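You operate a simulated robot arm through the tools that you are given. There is no shell and no other tool. Be economical: measure what you need, move in short steps, check, and stop when the job is done.

The job below is to be done with a simulated robot arm. You get a single attempt, and the scene is never put back.

JOB
Unlatch the store door, light the store and shelve the 50 mm tab carton.
Fine: upper shelf of the store. Then store lamp off, door shut and latched. Set down upright: what you pick out.

Only the result counts: the job must be done as asked and must still hold three seconds after the hand-in. Knocking over, shifting, dropping, spilling or breaking anything else fails it.

ROBOT AND FRAMES
A 7-joint arm with a fingered hand on a trunk, on a base that drives. Base frame: it is fixed to the floor where the robot stands at the start and does not move with it; the origin is under the middle of the robot, x ahead of it, y to its left, z up. Lengths are in m, angles in degrees, forces in N, time in s.
Its first joint turns from -69.0 to 172.0 degrees. Places, roughly: rack lamp switch [-0.1, -2.3, 1.3]; store door [-0.1, -3.2, 1.2]; store lamp switch [-0.1, -2.3, 1.2]; tab carton [0.25, -2, 1]; top bolt [0.1, -2.8, 1.9]; upper shelf of the store [0.2, -3.2, 1.1]; yellow door latch [0.1, -2.9, 1.1]. Payload 5 kg.
The tool frame sits at the grasp point between the pads (the TCP): z along the fingers, y along the line on which they close. The tips reach 0.032 m beyond it. The gripper opens to 0.16 m. The gripper's body begins 0.089 m behind the TCP. The gripper is a hand of 3 fingers: y runs from the thumb to the fingers, the wrist lies at [0, 0, -0.252] in the tool frame, and closing takes about 1.5 s.
Orientation is told as [roll, pitch, yaw] about the base's x, y, z axes, in that order, counted from this pose: with the fingers straight down and closing along the base's y, the tool's x points along the base's -x, its y along +y and its z along -z.

CONTROLS
- The arm moves only by the tool jog_arm. Its argument "commands" is one flat list of numbers, 6 for each row, row after row: the shift along the tool's x, y, z in units of 25 mm (1.0 is 25 mm), then the turn, a rotation vector about the tool's x, y, z in units of 6 degrees (1.0 is 6 degrees). In form: [x, y, z, rx, ry, rz, x, y, z, rx, ry, rz, ...]. A call has 1 to 20 rows; each row shifts and turns the commanded pose from where the row before left it, along the tool's axes as they then stand. "hand" is the finger opening in m, from 0 to 0.16, set as the call begins (left out, the last holds). A call with a number of a shift or a turn outside -1 to 1 is refused whole. Each row takes 0.2 s and may step no farther than 0.05 m and 8.6 degrees from the row before; otherwise, or with a gripper value out of range, the whole call is refused. A pose out of reach is approached as far as the arm can. The call stops where the force on the tool passes 70 N (or 10 N more than at its start, if that is more) or the arm is blocked; 0.2 s more then pass. The fingers move at their own pace (about 0.108 m/s each) and stop on an object; they squeeze with about 32 N. The grip force told is the motor's: it shows also when the fingers shut on nothing. Time passes only in rows, and 0.2 s behind the last, so rows that do not move let the fingers close. It gives the time, the measured TCP pose, the force on the tool (base axes), the opening and the grip force at its end, in the units of the frame above (readings bear some noise), with the torque about the TCP (base axes, N m) and any sound that the robot's microphone picked up.
- Cameras (640 x 400 px; columns grow to the right, rows downward): "scene" is now at [0.1419, 0.0124, 1.3455]; the picture's right is [0.13, -0.99, -0.00], its down [-0.26, -0.03, -0.96] and it looks along [0.96, 0.12, -0.26] (base axes); focal length 262 px, centre (320, 200). "wrist" rides on the gripper at [0.065, -0.004, -0.116] in the tool frame; the picture's right is [0.06, 1.00, 0.00], its down [-0.87, 0.05, -0.49] and it looks along [-0.49, 0.03, 0.87] (tool axes); focal length 261 px, centre (320, 200). There is no depth. A picture from a camera that has moved, and an enlarged one, comes with that camera's place and axes in the base frame and with its lens.
- capture(camera): a new picture of that camera. It takes no simulated time.
- lift_body(by): slides the trunk up (or, below 0, down) by that many m; the arm and the scene camera ride with it, the base frame stays. It gives what a move gives, with no picture.
- roll_base(legs): drives the robot by 1 to 6 legs, each [ahead, left, turn to the left] in m, m and degrees, along the robot's own axes; the way and the turn of a leg run together, so that a leg with both is an arc; at most 1.5 m and 180 degrees a leg. The arm and the cameras ride along, it lands a little off, and it stops where it bumps. It gives what a move gives.
- set_fingers(finger1, finger2, thumb_bend): sets how far each is bent, from 0 (flat) to 1 (curled in); at 0.3 the hand is open as for a grip, at 0.7 the pads meet at the TCP. One left out holds its place. A second passes; each finger stops where it meets its share of the squeeze, and holds until it gets a number again. A gripper value or a shape takes the hand back. It gives what a move gives, with no picture; readings hold the bend of each and the force on the fingers (four entries, about 0 where the hand has none), thumb and palm.
- grasp_type(shape): the hand has 3 fingers and takes this shape, open, in about a second: jaw (thumb against the fingers, like two jaws); tri (thumb and two fingers); tip (a fingertip pinch); poke (one finger out to press); point (the index stretched); flat (the hand flat); cup (the hand cupped); fist (a fist). The gripper value then closes the fingers along that shape, each until it touches; the sizes above hold for jaw. It gives what a move gives, with no picture.
- head_to(pan, tilt): turns the head with the scene camera to pan (to the left, within 86 degrees either way) and tilt (down, from -29 to 69), counted from straight ahead of the robot. It gives what a move gives.
- close_up(camera, box): a new picture of the part [left, top, right, bottom] of that camera's present view, enlarged. It takes no simulated time.
- finish_job(): hands the job in; it is judged then, once.

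Go step by step. Nothing tells you exact positions but the pictures and the camera data: compare them with the known pose of the tool, close in by small moves and look again before you grip or let go. The budget is 135 turns and 112 pictures, counting those below and the enlarged ones. Unless the task says otherwise, let go and move clear before handing in, and close with one line.

The tools are called as a command line: name --argument value ..., lists and objects as JSON in quotes. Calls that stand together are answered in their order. jog_arm: Moves the arm, as the interface text tells. Its arguments: {"type":"object","properties":{"commands":{"type":"array"},"hand":{"type":"number"}},"required":["commands"]} The other tools are called the same way: lift_body (by) slides the trunk up or down; grasp_type (shape) gives the hand a shape; set_fingers (finger1, finger2, thumb_bend) moves the fingers one by one; roll_base (legs) drives the base; head_to (pan, tilt) turns the head that bears the scene camera; capture (camera) takes a picture; close_up (camera, box) takes an enlarged picture of a part of a camera's view; finish_job () hands the job in.

At the start:

```text
clock: 0.0
position: [0.6868, -0.0982, 1.1617]
orientation: [0.0, 0.0, -0.1]
wrist_force: [-0.2, -0.4, -0.2]
wrist_torque: [0.03, 0.0, -0.03]
width: 0.1601
grasp_force: 0.1
shape: jaw
bend: [0.3, 0.3, 0.3]
finger forces: [0.0, 0.0, 0.0, 0.1, 0.0, 0.1]
trunk travel left (down, up): [-0.475, 0.465]
robot x, y, heading: [0.0013, -0.0, 0.0]
head pan, tilt: [7.2, 15.3]
```

scene: 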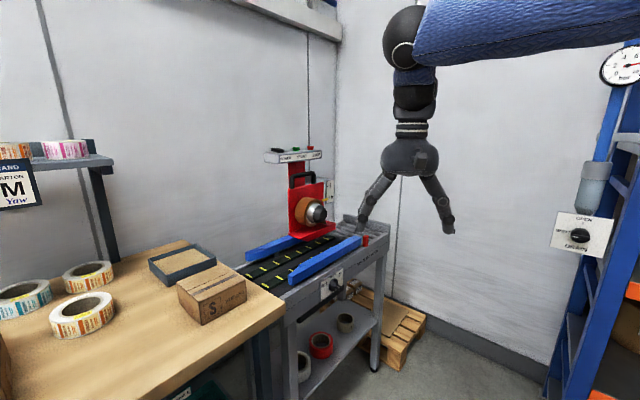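
wrist: 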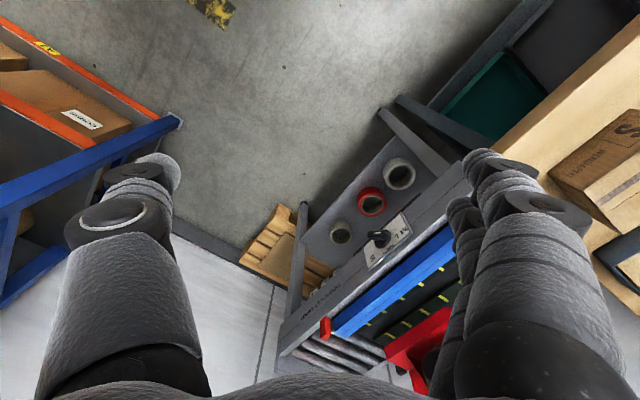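

I see a packing bench and a conveyor ahead; the store lies far to my right (y about -3). I look to the right first.

head_to --pan -80 --tilt 10

capture --camera "scene"

```text
clock: 1.6
position: [0.6866, -0.0984, 1.1604]
orientation: [0.0, 0.0, -0.1]
wrist_force: [1.5, 0.4, 0.4]
wrist_torque: [-0.03, 0.03, 0.04]
width: 0.1601
grasp_force: 0.0
shape: jaw
bend: [0.3, 0.3, 0.3]
finger forces: [0.0, 0.0, 0.1, 0.0, 0.1, 0.0]
trunk travel left (down, up): [-0.475, 0.465]
robot x, y, heading: [0.0004, -0.0006, 0.1]
head pan, tilt: [-80.0, 10.0]
```

```text
109 pictures are left
camera scene: at [0.0654, -0.0909, 1.3542], right [-0.98, -0.17, 0.0], down [-0.03, 0.17, -0.98], along [0.17, -0.97, -0.17], focal length 262 px, centre (320, 200)
```

scene: 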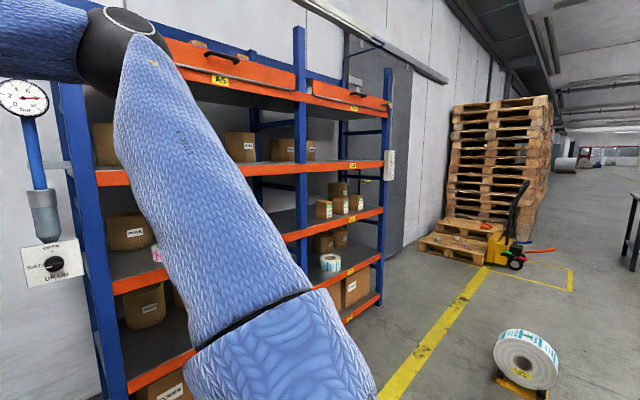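

The rack runs along my right side; its far end holds the cartons and switches, and the store's grey door is past it. I enlarge that part.

close_up --camera "scene" --box '[290, 20, 450, 300]'

close_up --camera "scene" --box '[300, 140, 400, 230]'

```text
1.43 times, centred on (370, 160) of scene
camera zoom: at [0.0654, -0.0909, 1.3542], right [-0.98, -0.17, 0.0], down [-0.03, 0.17, -0.98], along [0.17, -0.97, -0.17], focal length 374 px, centre (249, 257)
```

zoom: 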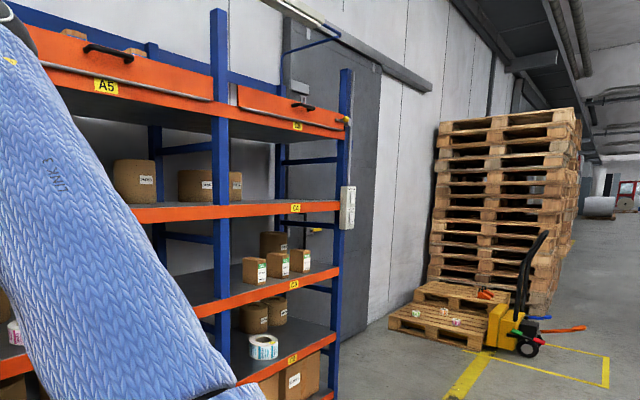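

```text
4.44 times, centred on (350, 185) of scene
camera zoom: at [0.0654, -0.0909, 1.3542], right [-0.98, -0.17, 0.0], down [-0.03, 0.17, -0.98], along [0.17, -0.97, -0.17], focal length 1164 px, centre (187, 267)
```

zoom: 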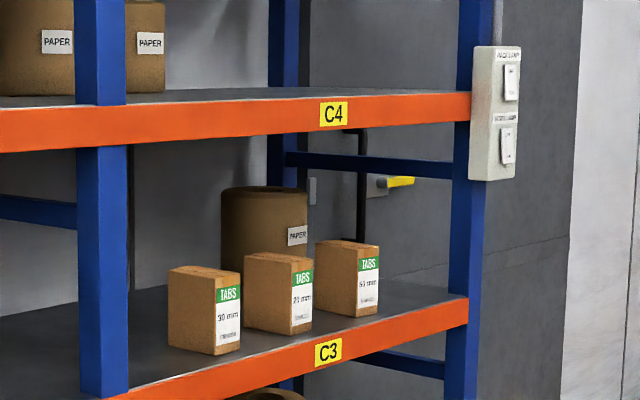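

The rack front and door plane are turned about 35° to the right of my heading; a paper roll stands on the floor before the rack end. I turn to face the rack and step sideways, then look again.

roll_base --legs '[[0, 0, -35], [0.1, -0.9, 0]]'

head_to --pan -45 --tilt 12

capture --camera "scene"

```text
clock: 7.1
position: [0.1212, -1.1568, 1.1605]
orientation: [-0.1, -0.1, -44.4]
wrist_force: [-0.3, 0.2, 0.4]
wrist_torque: [0.05, 0.0, 0.03]
width: 0.1599
grasp_force: 0.0
shape: jaw
bend: [0.3, 0.3, 0.3]
finger forces: [0.0, 0.1, 0.0, 0.0, 0.0, 0.0]
trunk travel left (down, up): [-0.475, 0.465]
robot x, y, heading: [-0.3014, -0.6055, -44.2]
head pan, tilt: [-80.0, 10.0]
stopped in leg 2: the robot was blocked; the commanded pose is now the measured one
```

```text
clock: 8.1
position: [0.1221, -1.1551, 1.1624]
orientation: [0.0, -0.1, -44.3]
wrist_force: [-0.5, 0.8, -0.7]
wrist_torque: [0.02, -0.03, 0.0]
width: 0.1596
grasp_force: 0.1
shape: jaw
bend: [0.3, 0.3, 0.3]
finger forces: [0.0, 0.0, 0.1, 0.0, 0.0, 0.1]
trunk travel left (down, up): [-0.475, 0.465]
robot x, y, heading: [-0.3015, -0.6031, -44.4]
head pan, tilt: [-45.0, 12.0]
```

```text
106 pictures are left
camera scene: at [-0.2637, -0.7332, 1.3509], right [-1.0, -0.01, 0.0], down [0.0, 0.21, -0.98], along [0.01, -0.98, -0.21], focal length 262 px, centre (320, 200)
```

scene: 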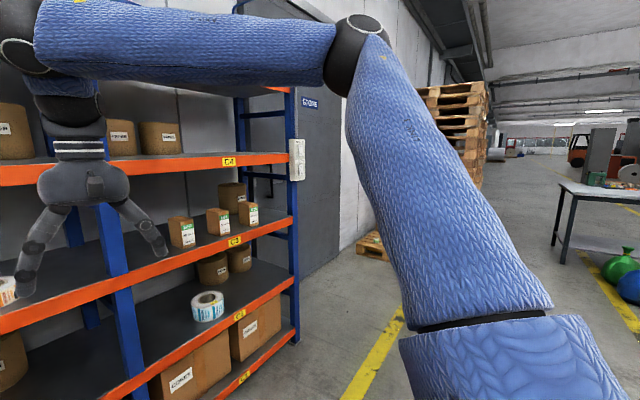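

Something blocked the drive; I look down to the right to see what it is.

head_to --pan -80 --tilt 45

capture --camera "scene"

```text
clock: 9.1
position: [0.1222, -1.1548, 1.1616]
orientation: [0.0, 0.0, -44.3]
wrist_force: [0.2, 0.8, 0.2]
wrist_torque: [0.0, -0.01, -0.01]
width: 0.1599
grasp_force: 0.1
shape: jaw
bend: [0.3, 0.3, 0.3]
finger forces: [0.0, 0.1, 0.0, 0.0, 0.0, 0.0]
trunk travel left (down, up): [-0.475, 0.465]
robot x, y, heading: [-0.2973, -0.6059, -44.4]
head pan, tilt: [-80.0, 45.0]
```

```text
105 pictures are left
camera scene: at [-0.3105, -0.7073, 1.2993], right [-0.83, 0.56, 0.0], down [0.4, 0.58, -0.71], along [-0.4, -0.58, -0.71], focal length 262 px, centre (320, 200)
```

scene: 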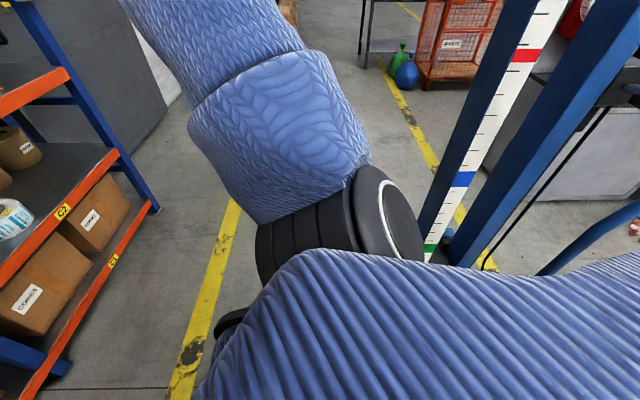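

The arm hides much; I look toward the mast-like thing and the floor by the base.

head_to --pan -86 --tilt 15

capture --camera "scene"

head_to --pan 20 --tilt 40

capture --camera "scene"

```text
clock: 10.1
position: [0.1224, -1.1558, 1.1604]
orientation: [0.0, 0.0, -44.4]
wrist_force: [-0.2, -0.1, -0.4]
wrist_torque: [0.0, 0.0, -0.01]
width: 0.1598
grasp_force: 0.0
shape: jaw
bend: [0.3, 0.3, 0.3]
finger forces: [0.0, 0.0, 0.1, 0.0, 0.1, 0.0]
trunk travel left (down, up): [-0.475, 0.465]
robot x, y, heading: [-0.299, -0.6049, -44.4]
head pan, tilt: [-85.9, 15.0]
```

```text
104 pictures are left
camera scene: at [-0.325, -0.7113, 1.346], right [-0.76, 0.65, 0.0], down [0.17, 0.2, -0.97], along [-0.63, -0.74, -0.26], focal length 262 px, centre (320, 200)
```

scene: 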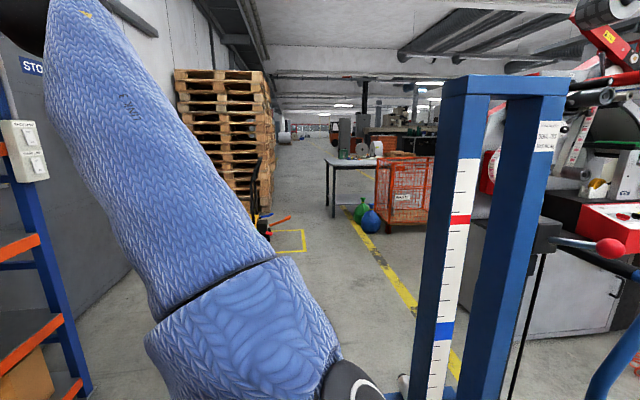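

```text
clock: 11.9
position: [0.1219, -1.1547, 1.1618]
orientation: [0.0, 0.0, -44.3]
wrist_force: [-1.7, -0.2, 0.2]
wrist_torque: [0.03, -0.02, -0.03]
width: 0.1597
grasp_force: 0.0
shape: jaw
bend: [0.3, 0.3, 0.3]
finger forces: [0.1, 0.0, 0.0, 0.0, 0.0, 0.0]
trunk travel left (down, up): [-0.475, 0.465]
robot x, y, heading: [-0.2996, -0.6047, -44.4]
head pan, tilt: [20.0, 40.0]
```

```text
103 pictures are left
camera scene: at [-0.1872, -0.6753, 1.3065], right [-0.41, -0.91, 0.0], down [-0.59, 0.27, -0.77], along [0.7, -0.32, -0.64], focal length 262 px, centre (320, 200)
```

scene: 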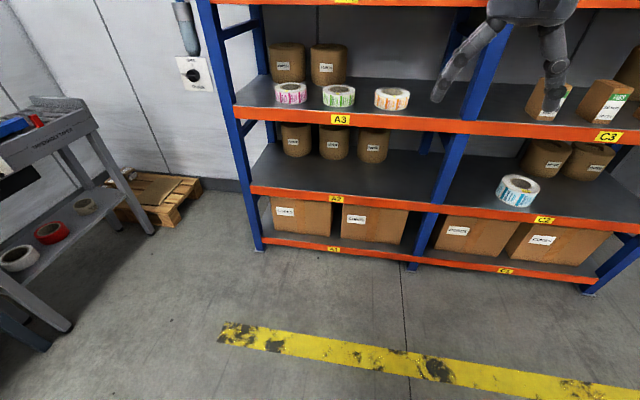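

A blue test column stands at the right rear and stopped the base. The rack face is at heading about -34°, 1.1 m ahead; I drive forward away from the column, square up, and strafe right.

roll_base --legs '[[0.3, 0.05, 0], [0, 0, 10.3], [0, -0.6, 0]]'

head_to --pan -60 --tilt 20

capture --camera "scene"

```text
clock: 17.6
position: [0.1282, -1.7436, 1.161]
orientation: [0.0, 0.0, -34.1]
wrist_force: [0.0, -0.6, -0.4]
wrist_torque: [0.02, -0.01, 0.0]
width: 0.1601
grasp_force: 0.1
shape: jaw
bend: [0.3, 0.3, 0.3]
finger forces: [0.1, 0.0, 0.0, 0.1, 0.0, 0.1]
trunk travel left (down, up): [-0.475, 0.465]
robot x, y, heading: [-0.3859, -1.2759, -34.4]
head pan, tilt: [20.0, 40.0]
```

```text
clock: 19.2
position: [0.1293, -1.7447, 1.1621]
orientation: [-0.1, 0.0, -34.1]
wrist_force: [-0.7, 0.4, 0.4]
wrist_torque: [-0.03, 0.02, -0.01]
width: 0.1598
grasp_force: 0.1
shape: jaw
bend: [0.3, 0.3, 0.3]
finger forces: [0.0, 0.0, 0.1, 0.0, 0.0, 0.0]
trunk travel left (down, up): [-0.475, 0.465]
robot x, y, heading: [-0.3797, -1.2759, -34.1]
head pan, tilt: [-60.0, 20.0]
```

```text
102 pictures are left
camera scene: at [-0.3493, -1.3977, 1.3379], right [-1.0, 0.07, 0.0], down [0.02, 0.34, -0.94], along [-0.07, -0.94, -0.34], focal length 262 px, centre (320, 200)
```

scene: 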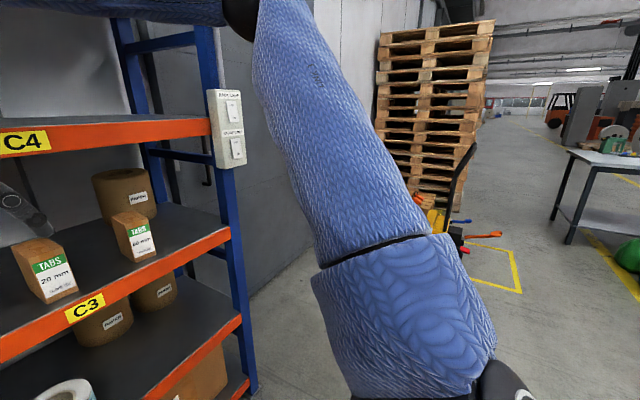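

Now I check where the floor roll is relative to the base.

head_to --pan -86 --tilt 40

capture --camera "scene"

capture --camera "wrist"

```text
clock: 20.1
position: [0.1307, -1.7427, 1.1618]
orientation: [0.0, 0.0, -34.1]
wrist_force: [-0.1, 0.5, -0.3]
wrist_torque: [-0.02, -0.01, -0.01]
width: 0.1596
grasp_force: 0.1
shape: jaw
bend: [0.3, 0.3, 0.3]
finger forces: [0.0, 0.0, 0.1, 0.1, 0.0, 0.1]
trunk travel left (down, up): [-0.475, 0.465]
robot x, y, heading: [-0.3825, -1.275, -34.3]
head pan, tilt: [-85.9, 40.0]
```

```text
101 pictures are left
camera scene: at [-0.3852, -1.3784, 1.3065], right [-0.87, 0.5, 0.0], down [0.32, 0.56, -0.77], along [-0.38, -0.66, -0.64], focal length 262 px, centre (320, 200)
```

scene: 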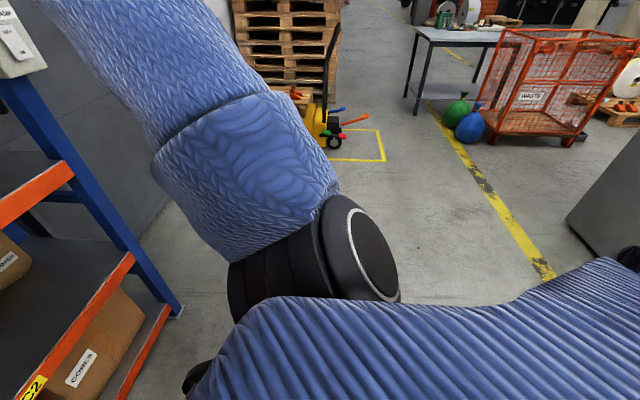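

```text
100 pictures are left
camera wrist: at [0.0747, -1.71, 1.2768], right [0.51, 0.86, 0.0], down [0.75, -0.44, 0.49], along [0.42, -0.25, -0.87], focal length 261 px, centre (320, 200)
```

wrist: 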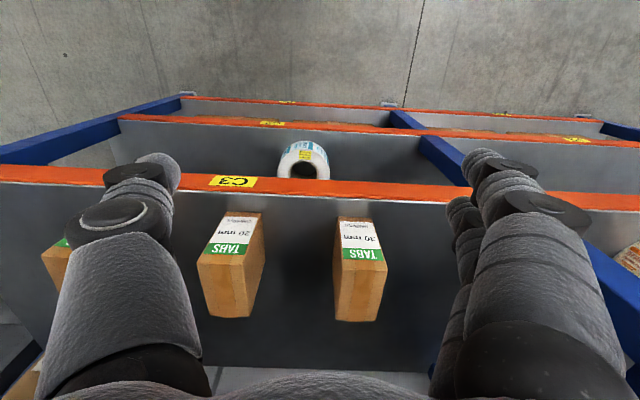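

The roll is hidden behind my shoulder, so I back off to the left and turn right to get a clear look before passing it.

roll_base --legs '[[0.05, 0.3, 0], [0, 0, -60]]'

head_to --pan -25 --tilt 35

capture --camera "scene"

```text
clock: 24.8
position: [-0.3199, -1.7325, 1.1609]
orientation: [0.0, 0.1, -94.1]
wrist_force: [0.2, 0.5, 0.4]
wrist_torque: [0.02, -0.01, 0.01]
width: 0.1598
grasp_force: 0.2
shape: jaw
bend: [0.3, 0.3, 0.3]
finger forces: [0.0, 0.1, 0.0, 0.1, 0.1, 0.0]
trunk travel left (down, up): [-0.475, 0.465]
robot x, y, heading: [-0.1729, -1.0558, -94.1]
head pan, tilt: [-85.9, 40.0]
```

```text
clock: 26.1
position: [-0.3195, -1.7331, 1.1609]
orientation: [0.0, -0.1, -94.2]
wrist_force: [0.0, 0.3, 0.3]
wrist_torque: [-0.03, -0.04, 0.03]
width: 0.1599
grasp_force: 0.1
shape: jaw
bend: [0.3, 0.3, 0.3]
finger forces: [0.0, 0.0, 0.1, 0.0, 0.0, 0.0]
trunk travel left (down, up): [-0.475, 0.465]
robot x, y, heading: [-0.1719, -1.0551, -94.2]
head pan, tilt: [-25.0, 35.0]
```

```text
99 pictures are left
camera scene: at [-0.2207, -1.1824, 1.314], right [-0.87, 0.49, 0.0], down [0.28, 0.5, -0.82], along [-0.4, -0.71, -0.57], focal length 262 px, centre (320, 200)
```

scene: 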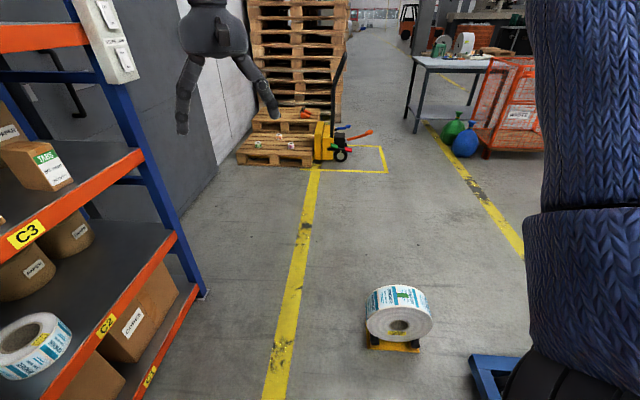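

The roll sits at about (-0.85,-1.55), leaving a 0.9 m passage along the rack. I turn to face along the passage and drive through to in front of the store door.

roll_base --legs '[[0, 0, -29.8], [0.25, 0.36, 0], [0.95, 0, 0]]'

head_to --pan 50 --tilt 5

capture --camera "scene"

```text
clock: 34.8
position: [-1.0022, -2.7794, 1.1615]
orientation: [-0.1, 0.0, -123.5]
wrist_force: [-0.1, -0.4, -0.4]
wrist_torque: [0.04, 0.0, 0.0]
width: 0.16
grasp_force: 0.1
shape: jaw
bend: [0.3, 0.3, 0.3]
finger forces: [0.0, 0.0, 0.0, 0.1, 0.1, 0.0]
trunk travel left (down, up): [-0.475, 0.465]
robot x, y, heading: [-0.5409, -2.2582, -123.6]
head pan, tilt: [-25.0, 35.0]
```

```text
clock: 36.3
position: [-1.0026, -2.7798, 1.1624]
orientation: [0.0, -0.1, -123.4]
wrist_force: [0.2, 0.1, 0.2]
wrist_torque: [0.02, -0.02, 0.01]
width: 0.1598
grasp_force: 0.2
shape: jaw
bend: [0.3, 0.3, 0.3]
finger forces: [0.0, 0.0, 0.0, 0.0, 0.0, 0.1]
trunk travel left (down, up): [-0.475, 0.465]
robot x, y, heading: [-0.5374, -2.2618, -123.6]
head pan, tilt: [50.0, 5.0]
```

```text
98 pictures are left
camera scene: at [-0.5446, -2.3905, 1.3622], right [-0.96, -0.28, 0.0], down [-0.02, 0.08, -1.0], along [0.28, -0.96, -0.09], focal length 262 px, centre (320, 200)
```

scene: 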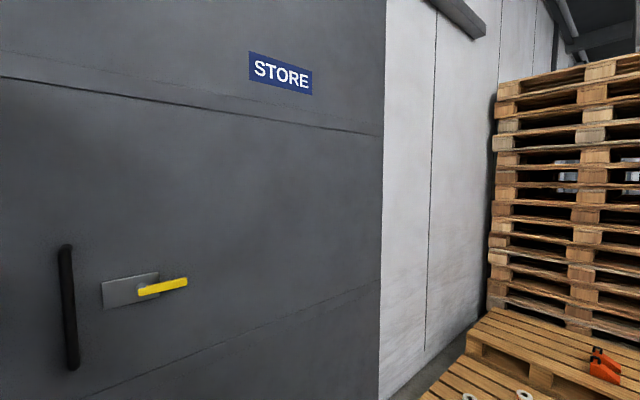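

The store door is a grey sliding door with a vertical black handle and a yellow lever latch. I move on a bit and turn to face it.

roll_base --legs '[[0.25, 0, 0], [0, 0, 89.6]]'

head_to --pan 10 --tilt 0

capture --camera "scene"

```text
clock: 41.9
position: [-0.1641, -2.9327, 1.1603]
orientation: [0.0, 0.0, -33.5]
wrist_force: [-0.2, 0.5, -0.6]
wrist_torque: [0.0, -0.04, 0.0]
width: 0.1599
grasp_force: 0.0
shape: jaw
bend: [0.3, 0.3, 0.3]
finger forces: [0.1, 0.0, 0.0, 0.0, 0.0, 0.1]
trunk travel left (down, up): [-0.475, 0.465]
robot x, y, heading: [-0.6772, -2.473, -33.7]
head pan, tilt: [50.0, 5.0]
```

```text
clock: 43.0
position: [-0.1638, -2.9326, 1.1619]
orientation: [0.1, -0.1, -33.5]
wrist_force: [0.9, -1.1, -0.5]
wrist_torque: [0.02, -0.01, 0.02]
width: 0.1598
grasp_force: 0.1
shape: jaw
bend: [0.3, 0.3, 0.3]
finger forces: [0.0, 0.0, 0.1, 0.0, 0.1, 0.1]
trunk travel left (down, up): [-0.475, 0.465]
robot x, y, heading: [-0.6801, -2.47, -33.7]
head pan, tilt: [10.0, 0.0]
```

```text
97 pictures are left
camera scene: at [-0.5571, -2.5342, 1.3702], right [-0.4, -0.92, 0.0], down [0.0, 0.0, -1.0], along [0.92, -0.4, 0.0], focal length 262 px, centre (320, 200)
```

scene: 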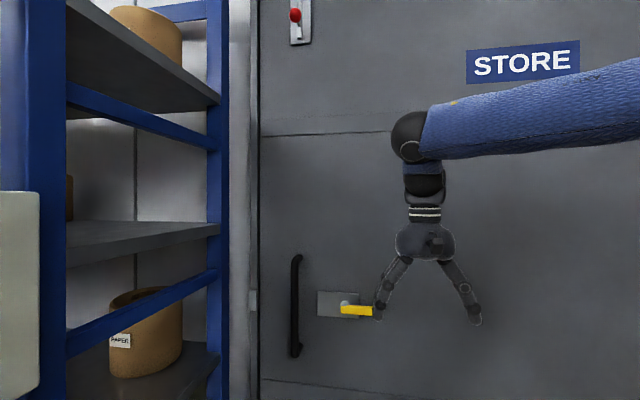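

Facing the door now; I enlarge the latch and the top bolt.

close_up --camera "scene" --box '[230, 230, 410, 370]'

head_to --pan 20 --tilt -25

capture --camera "scene"

```text
2.86 times, centred on (320, 300) of scene
camera zoom: at [-0.5571, -2.5342, 1.3702], right [-0.4, -0.92, 0.0], down [0.0, 0.0, -1.0], along [0.92, -0.4, 0.0], focal length 748 px, centre (320, -86)
```

zoom: 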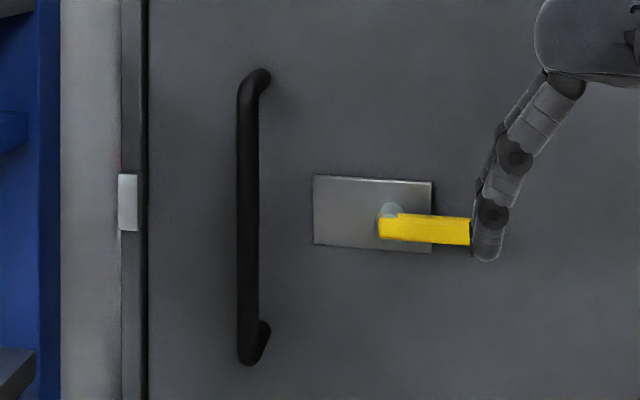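

```text
clock: 43.9
position: [-0.1634, -2.9324, 1.1615]
orientation: [-0.1, 0.0, -33.6]
wrist_force: [0.0, -1.0, 0.4]
wrist_torque: [0.01, -0.01, 0.05]
width: 0.1597
grasp_force: 0.1
shape: jaw
bend: [0.3, 0.3, 0.3]
finger forces: [0.1, 0.0, 0.1, 0.0, 0.1, 0.1]
trunk travel left (down, up): [-0.475, 0.465]
robot x, y, heading: [-0.6798, -2.4722, -33.9]
head pan, tilt: [20.0, -25.0]
```

```text
95 pictures are left
camera scene: at [-0.5705, -2.515, 1.4058], right [-0.24, -0.97, 0.0], down [0.41, -0.1, -0.91], along [0.88, -0.22, 0.42], focal length 262 px, centre (320, 200)
```

scene: 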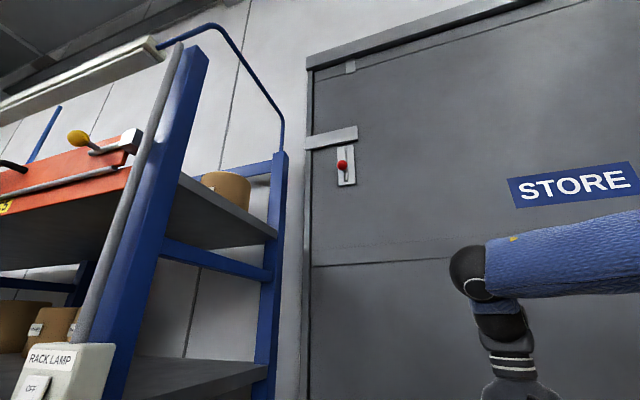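

close_up --camera "scene" --box '[300, 110, 390, 200]'

head_to --pan 75 --tilt 5

capture --camera "scene"

```text
4.44 times, centred on (345, 155) of scene
camera zoom: at [-0.5705, -2.515, 1.4058], right [-0.24, -0.97, 0.0], down [0.41, -0.1, -0.91], along [0.88, -0.22, 0.42], focal length 1164 px, centre (209, 400)
```

zoom: 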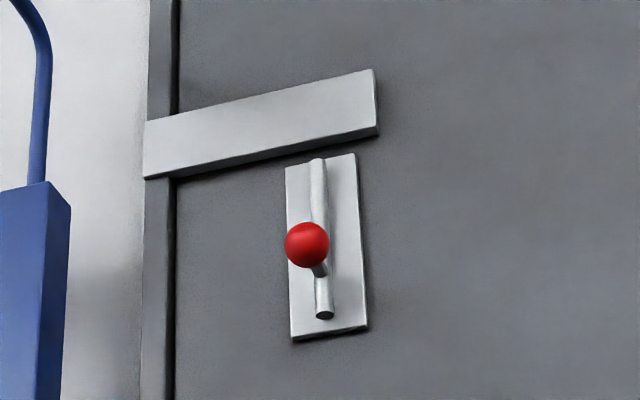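

```text
clock: 45.1
position: [-0.1641, -2.9328, 1.161]
orientation: [0.0, 0.0, -33.6]
wrist_force: [0.6, 1.1, -0.7]
wrist_torque: [-0.02, -0.02, 0.01]
width: 0.1596
grasp_force: 0.1
shape: jaw
bend: [0.3, 0.3, 0.3]
finger forces: [0.0, 0.1, 0.0, 0.0, 0.1, 0.1]
trunk travel left (down, up): [-0.475, 0.465]
robot x, y, heading: [-0.6789, -2.4712, -33.7]
head pan, tilt: [75.0, 5.0]
```

```text
93 pictures are left
camera scene: at [-0.5705, -2.4376, 1.3623], right [0.66, -0.75, 0.0], down [-0.07, -0.06, -1.0], along [0.75, 0.66, -0.09], focal length 262 px, centre (320, 200)
```

scene: 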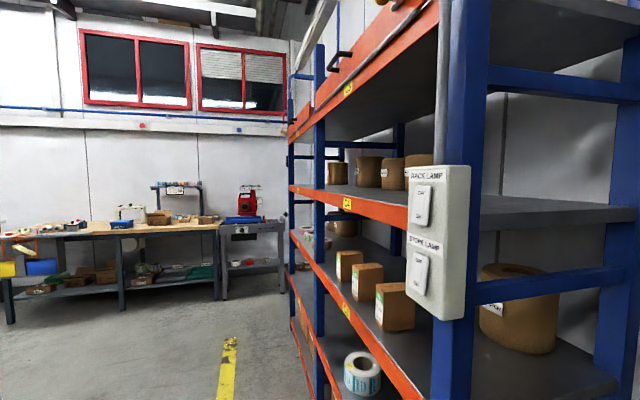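

close_up --camera "scene" --box '[390, 150, 490, 330]'

close_up --camera "scene" --box '[320, 230, 440, 340]'

```text
2.22 times, centred on (440, 240) of scene
camera zoom: at [-0.5705, -2.4376, 1.3623], right [0.66, -0.75, 0.0], down [-0.07, -0.06, -1.0], along [0.75, 0.66, -0.09], focal length 582 px, centre (53, 111)
```

zoom: 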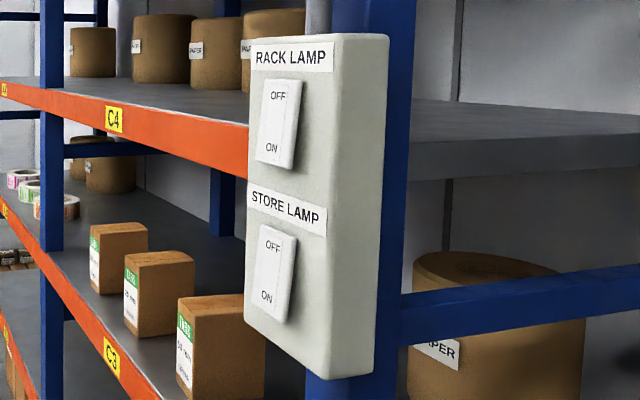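

```text
3.64 times, centred on (380, 285) of scene
camera zoom: at [-0.5705, -2.4376, 1.3623], right [0.66, -0.75, 0.0], down [-0.07, -0.06, -1.0], along [0.75, 0.66, -0.09], focal length 953 px, centre (102, -109)
```

zoom: 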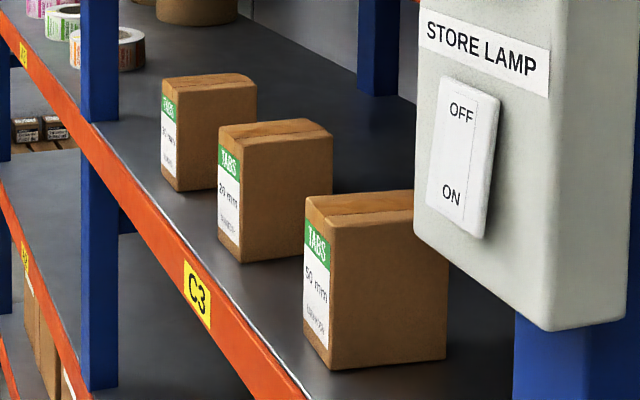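

The lever's pivot is near (0.07,-2.88,1.08), the top bolt seems withdrawn, and both rockers look OFF (50 mm carton is the rightmost). I pitch the hand forward and take the poke shape.

jog_arm --commands '[0, 0, 0, 0, -1, 0, 0, 0, 0, 0, -1, 0, 0, 0, 0, 0, -1, 0, 0, 0, 0, 0, -1, 0, 0, 0, 0, 0, -1, 0, 0, 0, 0, 0, -1, 0, 0, 0, 0, 0, -1, 0, 0, 0, 0, 0, -1, 0, 0, 0, 0, 0, -1, 0, 0, 0, 0, 0, -1, 0, 0, 0, 0, 0, -1, 0, 0, 0, 0, 0, -1, 0, 0, 0, 0, 0, -1, 0, 0, 0, 0, 0, -1, 0, 0, 0, 0, 0, -1, 0]'

grasp_type --shape "poke"

head_to --pan 5 --tilt 15

capture --camera "scene"

capture --camera "wrist"

```text
clock: 48.3
position: [-0.15, -2.9336, 1.1658]
orientation: [-141.9, -89.8, 108.2]
wrist_force: [0.0, 0.3, 0.0]
wrist_torque: [-0.03, -0.01, -0.09]
width: 0.1599
grasp_force: 0.1
shape: jaw
bend: [0.3, 0.3, 0.3]
finger forces: [0.0, 0.0, 0.1, 0.0, 0.0, 0.1]
out of reach, approached as far as the arm can: row 14, 15
trunk travel left (down, up): [-0.475, 0.465]
robot x, y, heading: [-0.6798, -2.4694, -33.9]
head pan, tilt: [75.0, 5.0]
```

```text
clock: 49.2
position: [-0.1506, -2.9382, 1.1648]
orientation: [81.8, -89.9, -115.6]
wrist_force: [-0.1, 0.6, 0.1]
wrist_torque: [0.02, -0.01, 0.0]
width: 0.0001
grasp_force: 0.0
shape: poke
bend: [1.0, 1.0, 0.46]
finger forces: [0.0, 0.0, 0.0, 0.0, 0.1, 0.1]
trunk travel left (down, up): [-0.475, 0.465]
robot x, y, heading: [-0.6794, -2.4702, -33.7]
head pan, tilt: [75.0, 5.0]
```

```text
clock: 50.6
position: [-0.1502, -2.937, 1.1643]
orientation: [81.3, -89.7, -115.1]
wrist_force: [0.0, 0.2, -0.5]
wrist_torque: [0.04, 0.03, -0.02]
width: 0.0002
grasp_force: 0.0
shape: poke
bend: [1.0, 1.0, 0.46]
finger forces: [0.1, 0.0, 0.0, 0.1, 0.0, 0.1]
trunk travel left (down, up): [-0.475, 0.465]
robot x, y, heading: [-0.6788, -2.4707, -33.5]
head pan, tilt: [5.0, 15.0]
```

```text
90 pictures are left
camera scene: at [-0.5576, -2.5428, 1.3461], right [-0.48, -0.88, 0.0], down [-0.23, 0.12, -0.97], along [0.85, -0.46, -0.26], focal length 262 px, centre (320, 200)
```

scene: 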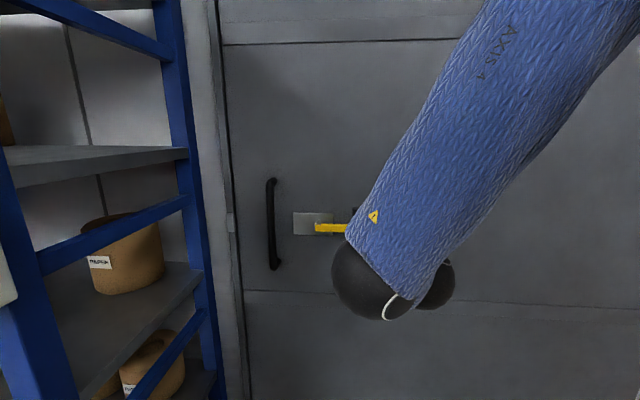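

```text
89 pictures are left
camera wrist: at [-0.2476, -2.8767, 1.0997], right [0.56, 0.83, -0.06], down [-0.38, 0.32, 0.87], along [0.74, -0.46, 0.49], focal length 261 px, centre (320, 200)
```

wrist: 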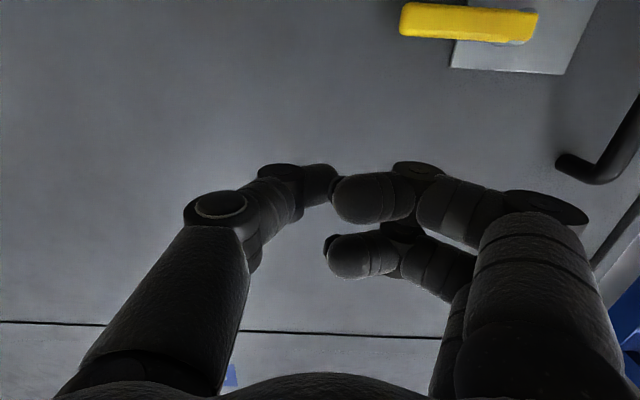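

The hand points at the door and the lever lies near u≈2.35–2.46 along the door (z 1.07), the door plane about 0.2 m ahead. I take the jaw shape, shut the fingers into a nub, and bring it above the lever's free end.

grasp_type --shape "jaw"

jog_arm --commands '[0, 0.8, 0, 0, 0, 0, 0, 0.8, 0, 0, 0, 0, 0, 0.8, 0, 0, 0, 0, 0, 0.8, 0, 0, 0, 0, 0, 0, 0, 0, 0, 0, 0, 0, 0, 0, 0, 0, 0, 0, 0, 0, 0, 0, 0, 0, 0, 0, 0, 0, 0, 0, 0.8, 0, 0, 0, 0, 0, 0.8, 0, 0, 0, 0, 0, 0.8, 0, 0, 0]' --hand 0

capture --camera "wrist"

capture --camera "scene"

```text
clock: 51.5
position: [-0.1499, -2.9379, 1.1647]
orientation: [81.4, -89.7, -115.2]
wrist_force: [0.5, -0.1, 0.3]
wrist_torque: [-0.03, -0.03, 0.03]
width: 0.1597
grasp_force: 0.1
shape: jaw
bend: [0.3, 0.3, 0.3]
finger forces: [0.0, 0.0, 0.1, 0.1, 0.1, 0.1]
trunk travel left (down, up): [-0.475, 0.465]
robot x, y, heading: [-0.6829, -2.47, -33.8]
head pan, tilt: [5.0, 15.0]
```

```text
clock: 54.0
position: [-0.0542, -2.9041, 1.164]
orientation: [42.5, -89.9, -76.1]
wrist_force: [-0.3, -0.3, 0.3]
wrist_torque: [-0.01, -0.01, 0.03]
width: 0.0
grasp_force: 31.9
shape: jaw
bend: [0.65, 0.65, 0.67]
finger forces: [0.1, 0.1, 0.0, 0.0, 0.0, 0.1]
trunk travel left (down, up): [-0.475, 0.465]
robot x, y, heading: [-0.6788, -2.4693, -33.6]
head pan, tilt: [5.0, 15.0]
```

```text
88 pictures are left
camera wrist: at [-0.1523, -2.8435, 1.099], right [0.55, 0.83, -0.06], down [-0.38, 0.32, 0.87], along [0.74, -0.46, 0.49], focal length 261 px, centre (320, 200)
```

wrist: 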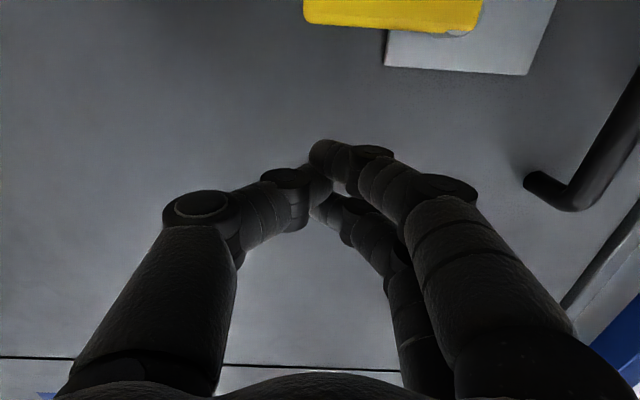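

```text
87 pictures are left
camera scene: at [-0.5572, -2.5441, 1.3459], right [-0.48, -0.88, 0.0], down [-0.23, 0.13, -0.97], along [0.85, -0.46, -0.26], focal length 262 px, centre (320, 200)
```

scene: 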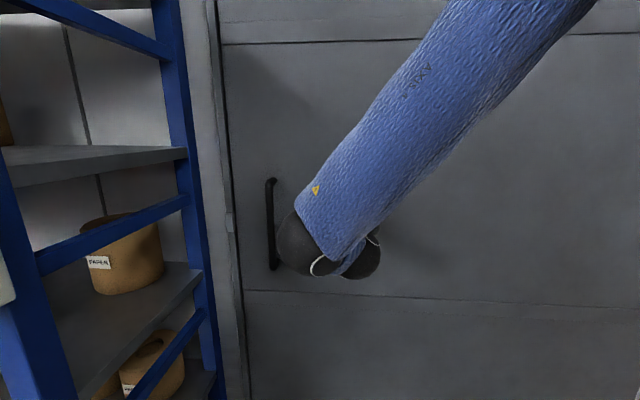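

The closed tip is above the lever's free end and about 0.08 m short of it in depth; I advance and press down gently.

jog_arm --commands '[0, 0, 0.8, 0, 0, 0, 0, 0, 0.8, 0, 0, 0, 0, 0, 0.8, 0, 0, 0, 0, 0, 0.8, 0, 0, 0, 0.6, 0, 0, 0, 0, 0, 0.6, 0, 0, 0, 0, 0, 0.6, 0, 0, 0, 0, 0, 0.6, 0, 0, 0, 0, 0]'

capture --camera "wrist"

```text
clock: 55.8
position: [0.01, -2.9464, 1.106]
orientation: [171.9, -89.9, 154.5]
wrist_force: [1.3, -0.6, 3.7]
wrist_torque: [-0.02, -0.1, 0.0]
width: 0.0001
grasp_force: 32.7
shape: jaw
bend: [0.65, 0.65, 0.67]
finger forces: [0.1, 0.0, 0.0, 0.0, 0.0, 0.0]
trunk travel left (down, up): [-0.475, 0.465]
robot x, y, heading: [-0.6826, -2.4707, -33.6]
head pan, tilt: [5.0, 15.0]
```

```text
86 pictures are left
camera wrist: at [-0.0868, -2.8858, 1.0405], right [0.55, 0.83, -0.06], down [-0.38, 0.32, 0.87], along [0.74, -0.46, 0.49], focal length 261 px, centre (320, 200)
```

wrist: 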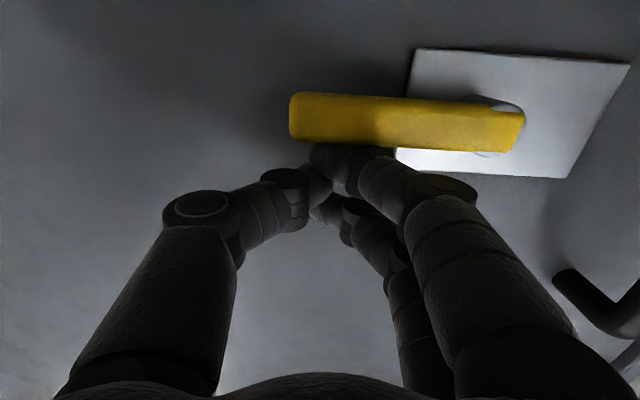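

Contact: the finger rests on the lever and it has begun to tilt. I keep pressing down in an arc.

jog_arm --commands '[0.6, 0, 0, 0, 0, 0, 0.6, 0, 0, 0, 0, 0, 0.6, 0, 0, 0, 0, 0, 0.6, 0.2, 0, 0, 0, 0]'

capture --camera "wrist"

```text
clock: 56.2
position: [0.0099, -2.9464, 1.1042]
orientation: [177.8, -88.4, 148.6]
wrist_force: [-4.6, 5.5, 33.7]
wrist_torque: [0.16, -0.56, 0.17]
width: 0.0001
grasp_force: 31.9
shape: jaw
bend: [0.66, 0.65, 0.67]
finger forces: [50.5, 0.1, 0.0, 0.0, 0.1, 0.0]
trunk travel left (down, up): [-0.475, 0.465]
robot x, y, heading: [-0.6803, -2.4703, -33.7]
head pan, tilt: [5.0, 15.0]
stopped in row 2: the force on the tool passed its limit at 83 N (the readings are from after the stop); the commanded pose is now the measured one
```

```text
85 pictures are left
camera wrist: at [-0.0852, -2.8866, 1.0347], right [0.55, 0.83, -0.06], down [-0.4, 0.33, 0.86], along [0.73, -0.45, 0.51], focal length 261 px, centre (320, 200)
```

wrist: 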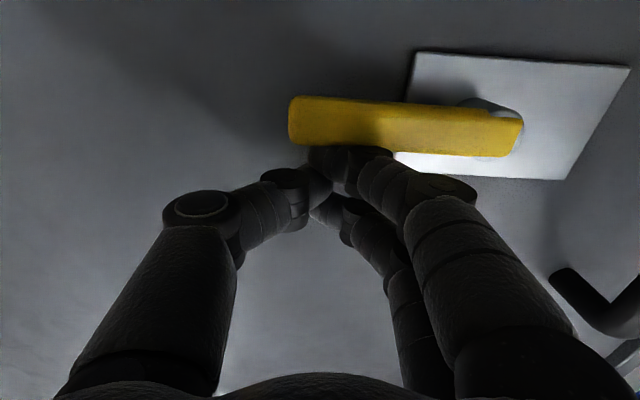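

The lever refuses to go down, so it must turn upward. I back out, go beneath it and push up.

jog_arm --commands '[-0.8, 0, 0, 0, 0, 0, 0, 0, -1, 0, 0, 0, 0, 0, -1, 0, 0, 0, 0, 0, -1, 0, 0, 0, 1, 0, 0, 0, 0, 0, 1, 0, 0, 0, 0, 0, 1, 0, 0, 0, 0, 0, 1, 0, 0, 0, 0, 0, 1, 0, 0, 0, 0, 0]'

capture --camera "wrist"

```text
clock: 58.4
position: [-0.0323, -2.9272, 1.067]
orientation: [92.5, -85.8, -129.3]
wrist_force: [-0.4, -0.2, 0.1]
wrist_torque: [0.0, -0.02, 0.0]
width: 0.0
grasp_force: 32.6
shape: jaw
bend: [0.65, 0.65, 0.67]
finger forces: [0.0, 0.0, 0.0, 0.1, 0.0, 0.0]
out of reach, approached as far as the arm can: row 6, 7, 8, 9
trunk travel left (down, up): [-0.475, 0.465]
robot x, y, heading: [-0.6831, -2.472, -33.7]
head pan, tilt: [5.0, 15.0]
stopped in row 9: the arm was blocked; the commanded pose is now the measured one
```

```text
84 pictures are left
camera wrist: at [-0.1237, -2.8584, 1.0], right [0.6, 0.8, 0.01], down [-0.4, 0.29, 0.87], along [0.69, -0.52, 0.49], focal length 261 px, centre (320, 200)
```

wrist: 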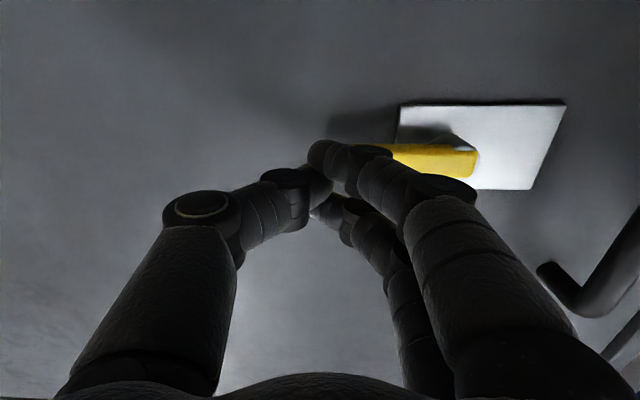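

The arm can't go lower here, so I back a little and lower the trunk instead.

jog_arm --commands '[0, 0, -1, 0, 0, 0, 0, 0, -0.6, 0, 0, 0]'

lift_body --by -0.12

capture --camera "wrist"

```text
clock: 59.2
position: [-0.0792, -2.9462, 1.0446]
orientation: [66.1, -80.6, -106.9]
wrist_force: [-0.6, -0.1, -0.2]
wrist_torque: [0.0, -0.03, 0.03]
width: 0.0
grasp_force: 31.6
shape: jaw
bend: [0.65, 0.65, 0.67]
finger forces: [0.0, 0.1, 0.1, 0.0, 0.1, 0.1]
trunk travel left (down, up): [-0.475, 0.465]
robot x, y, heading: [-0.6802, -2.4731, -33.9]
head pan, tilt: [5.0, 15.0]
stopped in row 2: the arm was blocked; the commanded pose is now the measured one
```

```text
clock: 60.7
position: [-0.0798, -2.9466, 0.9255]
orientation: [66.9, -80.7, -107.6]
wrist_force: [0.0, 0.4, -0.1]
wrist_torque: [0.01, 0.0, 0.02]
width: 0.0003
grasp_force: 31.5
shape: jaw
bend: [0.65, 0.65, 0.67]
finger forces: [0.0, 0.0, 0.0, 0.1, 0.0, 0.0]
trunk travel left (down, up): [-0.355, 0.585]
robot x, y, heading: [-0.6788, -2.474, -34.0]
head pan, tilt: [5.0, 15.0]
```

```text
83 pictures are left
camera wrist: at [-0.1653, -2.8641, 0.8683], right [0.65, 0.76, 0.09], down [-0.38, 0.22, 0.9], along [0.66, -0.62, 0.43], focal length 261 px, centre (320, 200)
```

wrist: 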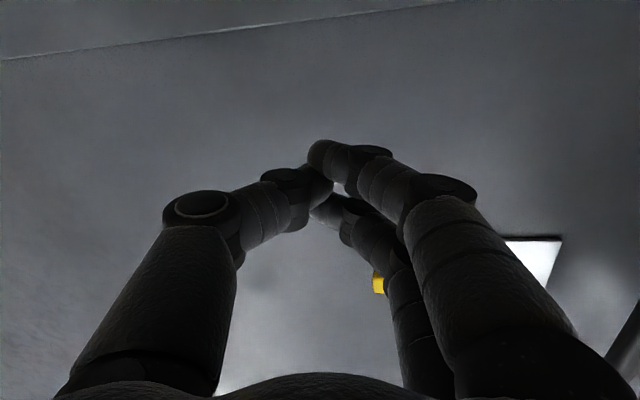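

I square the hand up again, shift left under the lever, and move in.

jog_arm --commands '[0, 0, 0, -0.55, -0.28, -0.73, 0, 0, 0, -0.55, -0.28, -0.73, 0, 1, 0, 0, 0, 0, 0, 1, 0, 0, 0, 0, -1, 0, 0, 0, 0, 0, -1, 0, 0, 0, 0, 0]'

capture --camera "wrist"

```text
clock: 62.0
position: [-0.0677, -2.8806, 0.8901]
orientation: [20.7, -80.9, -57.5]
wrist_force: [0.4, 0.3, -0.4]
wrist_torque: [0.01, -0.02, -0.01]
width: 0.0001
grasp_force: 32.4
shape: jaw
bend: [0.65, 0.65, 0.67]
finger forces: [0.0, 0.1, 0.0, 0.0, 0.0, 0.0]
out of reach, approached as far as the arm can: row 1, 2, 3
trunk travel left (down, up): [-0.355, 0.585]
robot x, y, heading: [-0.682, -2.4685, -34.0]
head pan, tilt: [5.0, 15.0]
stopped in row 6: the arm was blocked; the commanded pose is now the measured one
```

```text
82 pictures are left
camera wrist: at [-0.1656, -2.8069, 0.8428], right [0.6, 0.8, -0.01], down [-0.28, 0.22, 0.93], along [0.75, -0.56, 0.36], focal length 261 px, centre (320, 200)
```

wrist: 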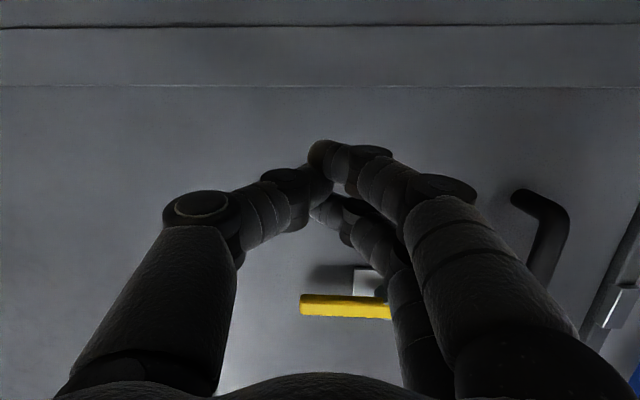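

The wrist is at a joint limit because the arm is too folded; I back the base off, lower the trunk, and stretch the arm forward and up instead.

roll_base --legs '[[-0.25, 0, 0]]'

lift_body --by -0.12

jog_arm --commands '[0, 0, 1, 0, 0, 0, 0, 0, 1, 0, 0, 0, 0, 0, 1, 0, 0, 0, 0, 0, 1, 0, 0, 0, -1, 0, 0, 0, 0, 0, -1, 0, 0, 0, 0, 0, -1, 0, 0, 0, 0, 0, -1, 0, 0, 0, 0, 0, -1, 0, 0, 0, 0, 0, -1, 0, 0, 0, 0, 0]'

capture --camera "wrist"

```text
clock: 63.8
position: [-0.276, -2.7411, 0.8903]
orientation: [20.8, -80.9, -57.6]
wrist_force: [-0.2, 0.0, -0.1]
wrist_torque: [0.0, 0.0, 0.01]
width: 0.0001
grasp_force: 32.1
shape: jaw
bend: [0.65, 0.65, 0.67]
finger forces: [0.0, 0.0, 0.1, 0.1, 0.1, 0.1]
trunk travel left (down, up): [-0.355, 0.585]
robot x, y, heading: [-0.8893, -2.3318, -34.0]
head pan, tilt: [5.0, 15.0]
```

```text
clock: 65.3
position: [-0.2764, -2.742, 0.7732]
orientation: [21.0, -80.9, -57.9]
wrist_force: [-0.1, 0.8, 0.4]
wrist_torque: [-0.02, 0.02, 0.01]
width: 0.0
grasp_force: 31.9
shape: jaw
bend: [0.65, 0.65, 0.67]
finger forces: [0.1, 0.0, 0.0, 0.0, 0.0, 0.0]
trunk travel left (down, up): [-0.235, 0.705]
robot x, y, heading: [-0.8883, -2.3297, -34.0]
head pan, tilt: [5.0, 15.0]
```

```text
clock: 67.5
position: [-0.1833, -2.8206, 0.9051]
orientation: [20.4, -80.9, -57.4]
wrist_force: [-0.2, -0.7, 0.9]
wrist_torque: [0.01, 0.0, 0.02]
width: 0.0
grasp_force: 31.7
shape: jaw
bend: [0.65, 0.65, 0.67]
finger forces: [0.0, 0.0, 0.0, 0.0, 0.0, 0.1]
trunk travel left (down, up): [-0.235, 0.705]
robot x, y, heading: [-0.889, -2.3317, -33.7]
head pan, tilt: [5.0, 15.0]
```

```text
81 pictures are left
camera wrist: at [-0.282, -2.7464, 0.8577], right [0.6, 0.8, -0.01], down [-0.28, 0.22, 0.93], along [0.75, -0.56, 0.36], focal length 261 px, centre (320, 200)
```

wrist: 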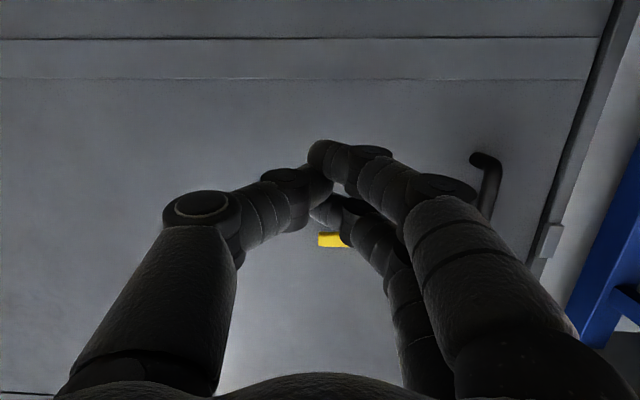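

The arm is free again. I level the hand, rise under the lever height and go forward.

jog_arm --commands '[0, 0, 0, -0.27, -0.69, -0.26, 0, 0, 0, -0.27, -0.69, -0.26, -1, 0, 0, 0, 0, 0, -1, 0, 0, 0, 0, 0, -1, 0, 0, 0, 0, 0, 0, 0, 1, 0, 0, 0, 0, 0, 1, 0, 0, 0, 0, 0, 1, 0, 0, 0, 0, 0, 1, 0, 0, 0, 0, 0, 1, 0, 0, 0, 0, 0, 1, 0, 0, 0, 0, 0, 1, 0, 0, 0]'

capture --camera "wrist"

capture --camera "scene"

```text
clock: 70.1
position: [-0.0385, -2.9185, 0.9791]
orientation: [65.3, -89.7, -98.9]
wrist_force: [0.4, -0.5, 0.8]
wrist_torque: [0.03, 0.02, -0.03]
width: 0.0
grasp_force: 31.9
shape: jaw
bend: [0.65, 0.65, 0.67]
finger forces: [0.0, 0.1, 0.1, 0.0, 0.1, 0.0]
trunk travel left (down, up): [-0.235, 0.705]
robot x, y, heading: [-0.8895, -2.3349, -33.6]
head pan, tilt: [5.0, 15.0]
```

```text
80 pictures are left
camera wrist: at [-0.1354, -2.8568, 0.9148], right [0.55, 0.83, -0.06], down [-0.38, 0.31, 0.87], along [0.74, -0.46, 0.49], focal length 261 px, centre (320, 200)
```

wrist: 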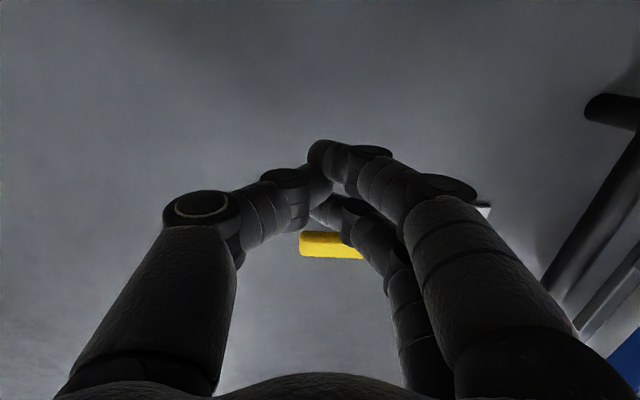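

```text
79 pictures are left
camera scene: at [-0.7659, -2.4042, 1.106], right [-0.48, -0.88, 0.0], down [-0.23, 0.13, -0.97], along [0.85, -0.47, -0.26], focal length 262 px, centre (320, 200)
```

scene: 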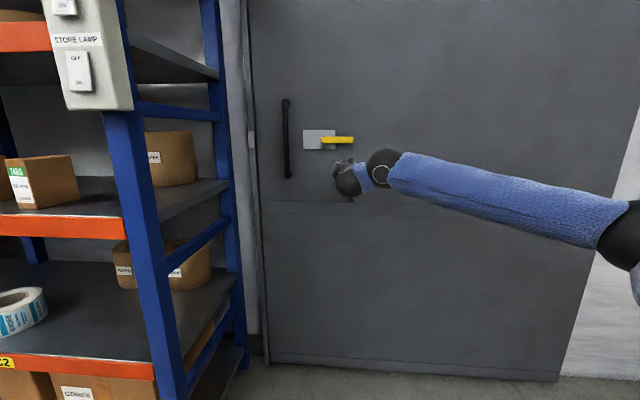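

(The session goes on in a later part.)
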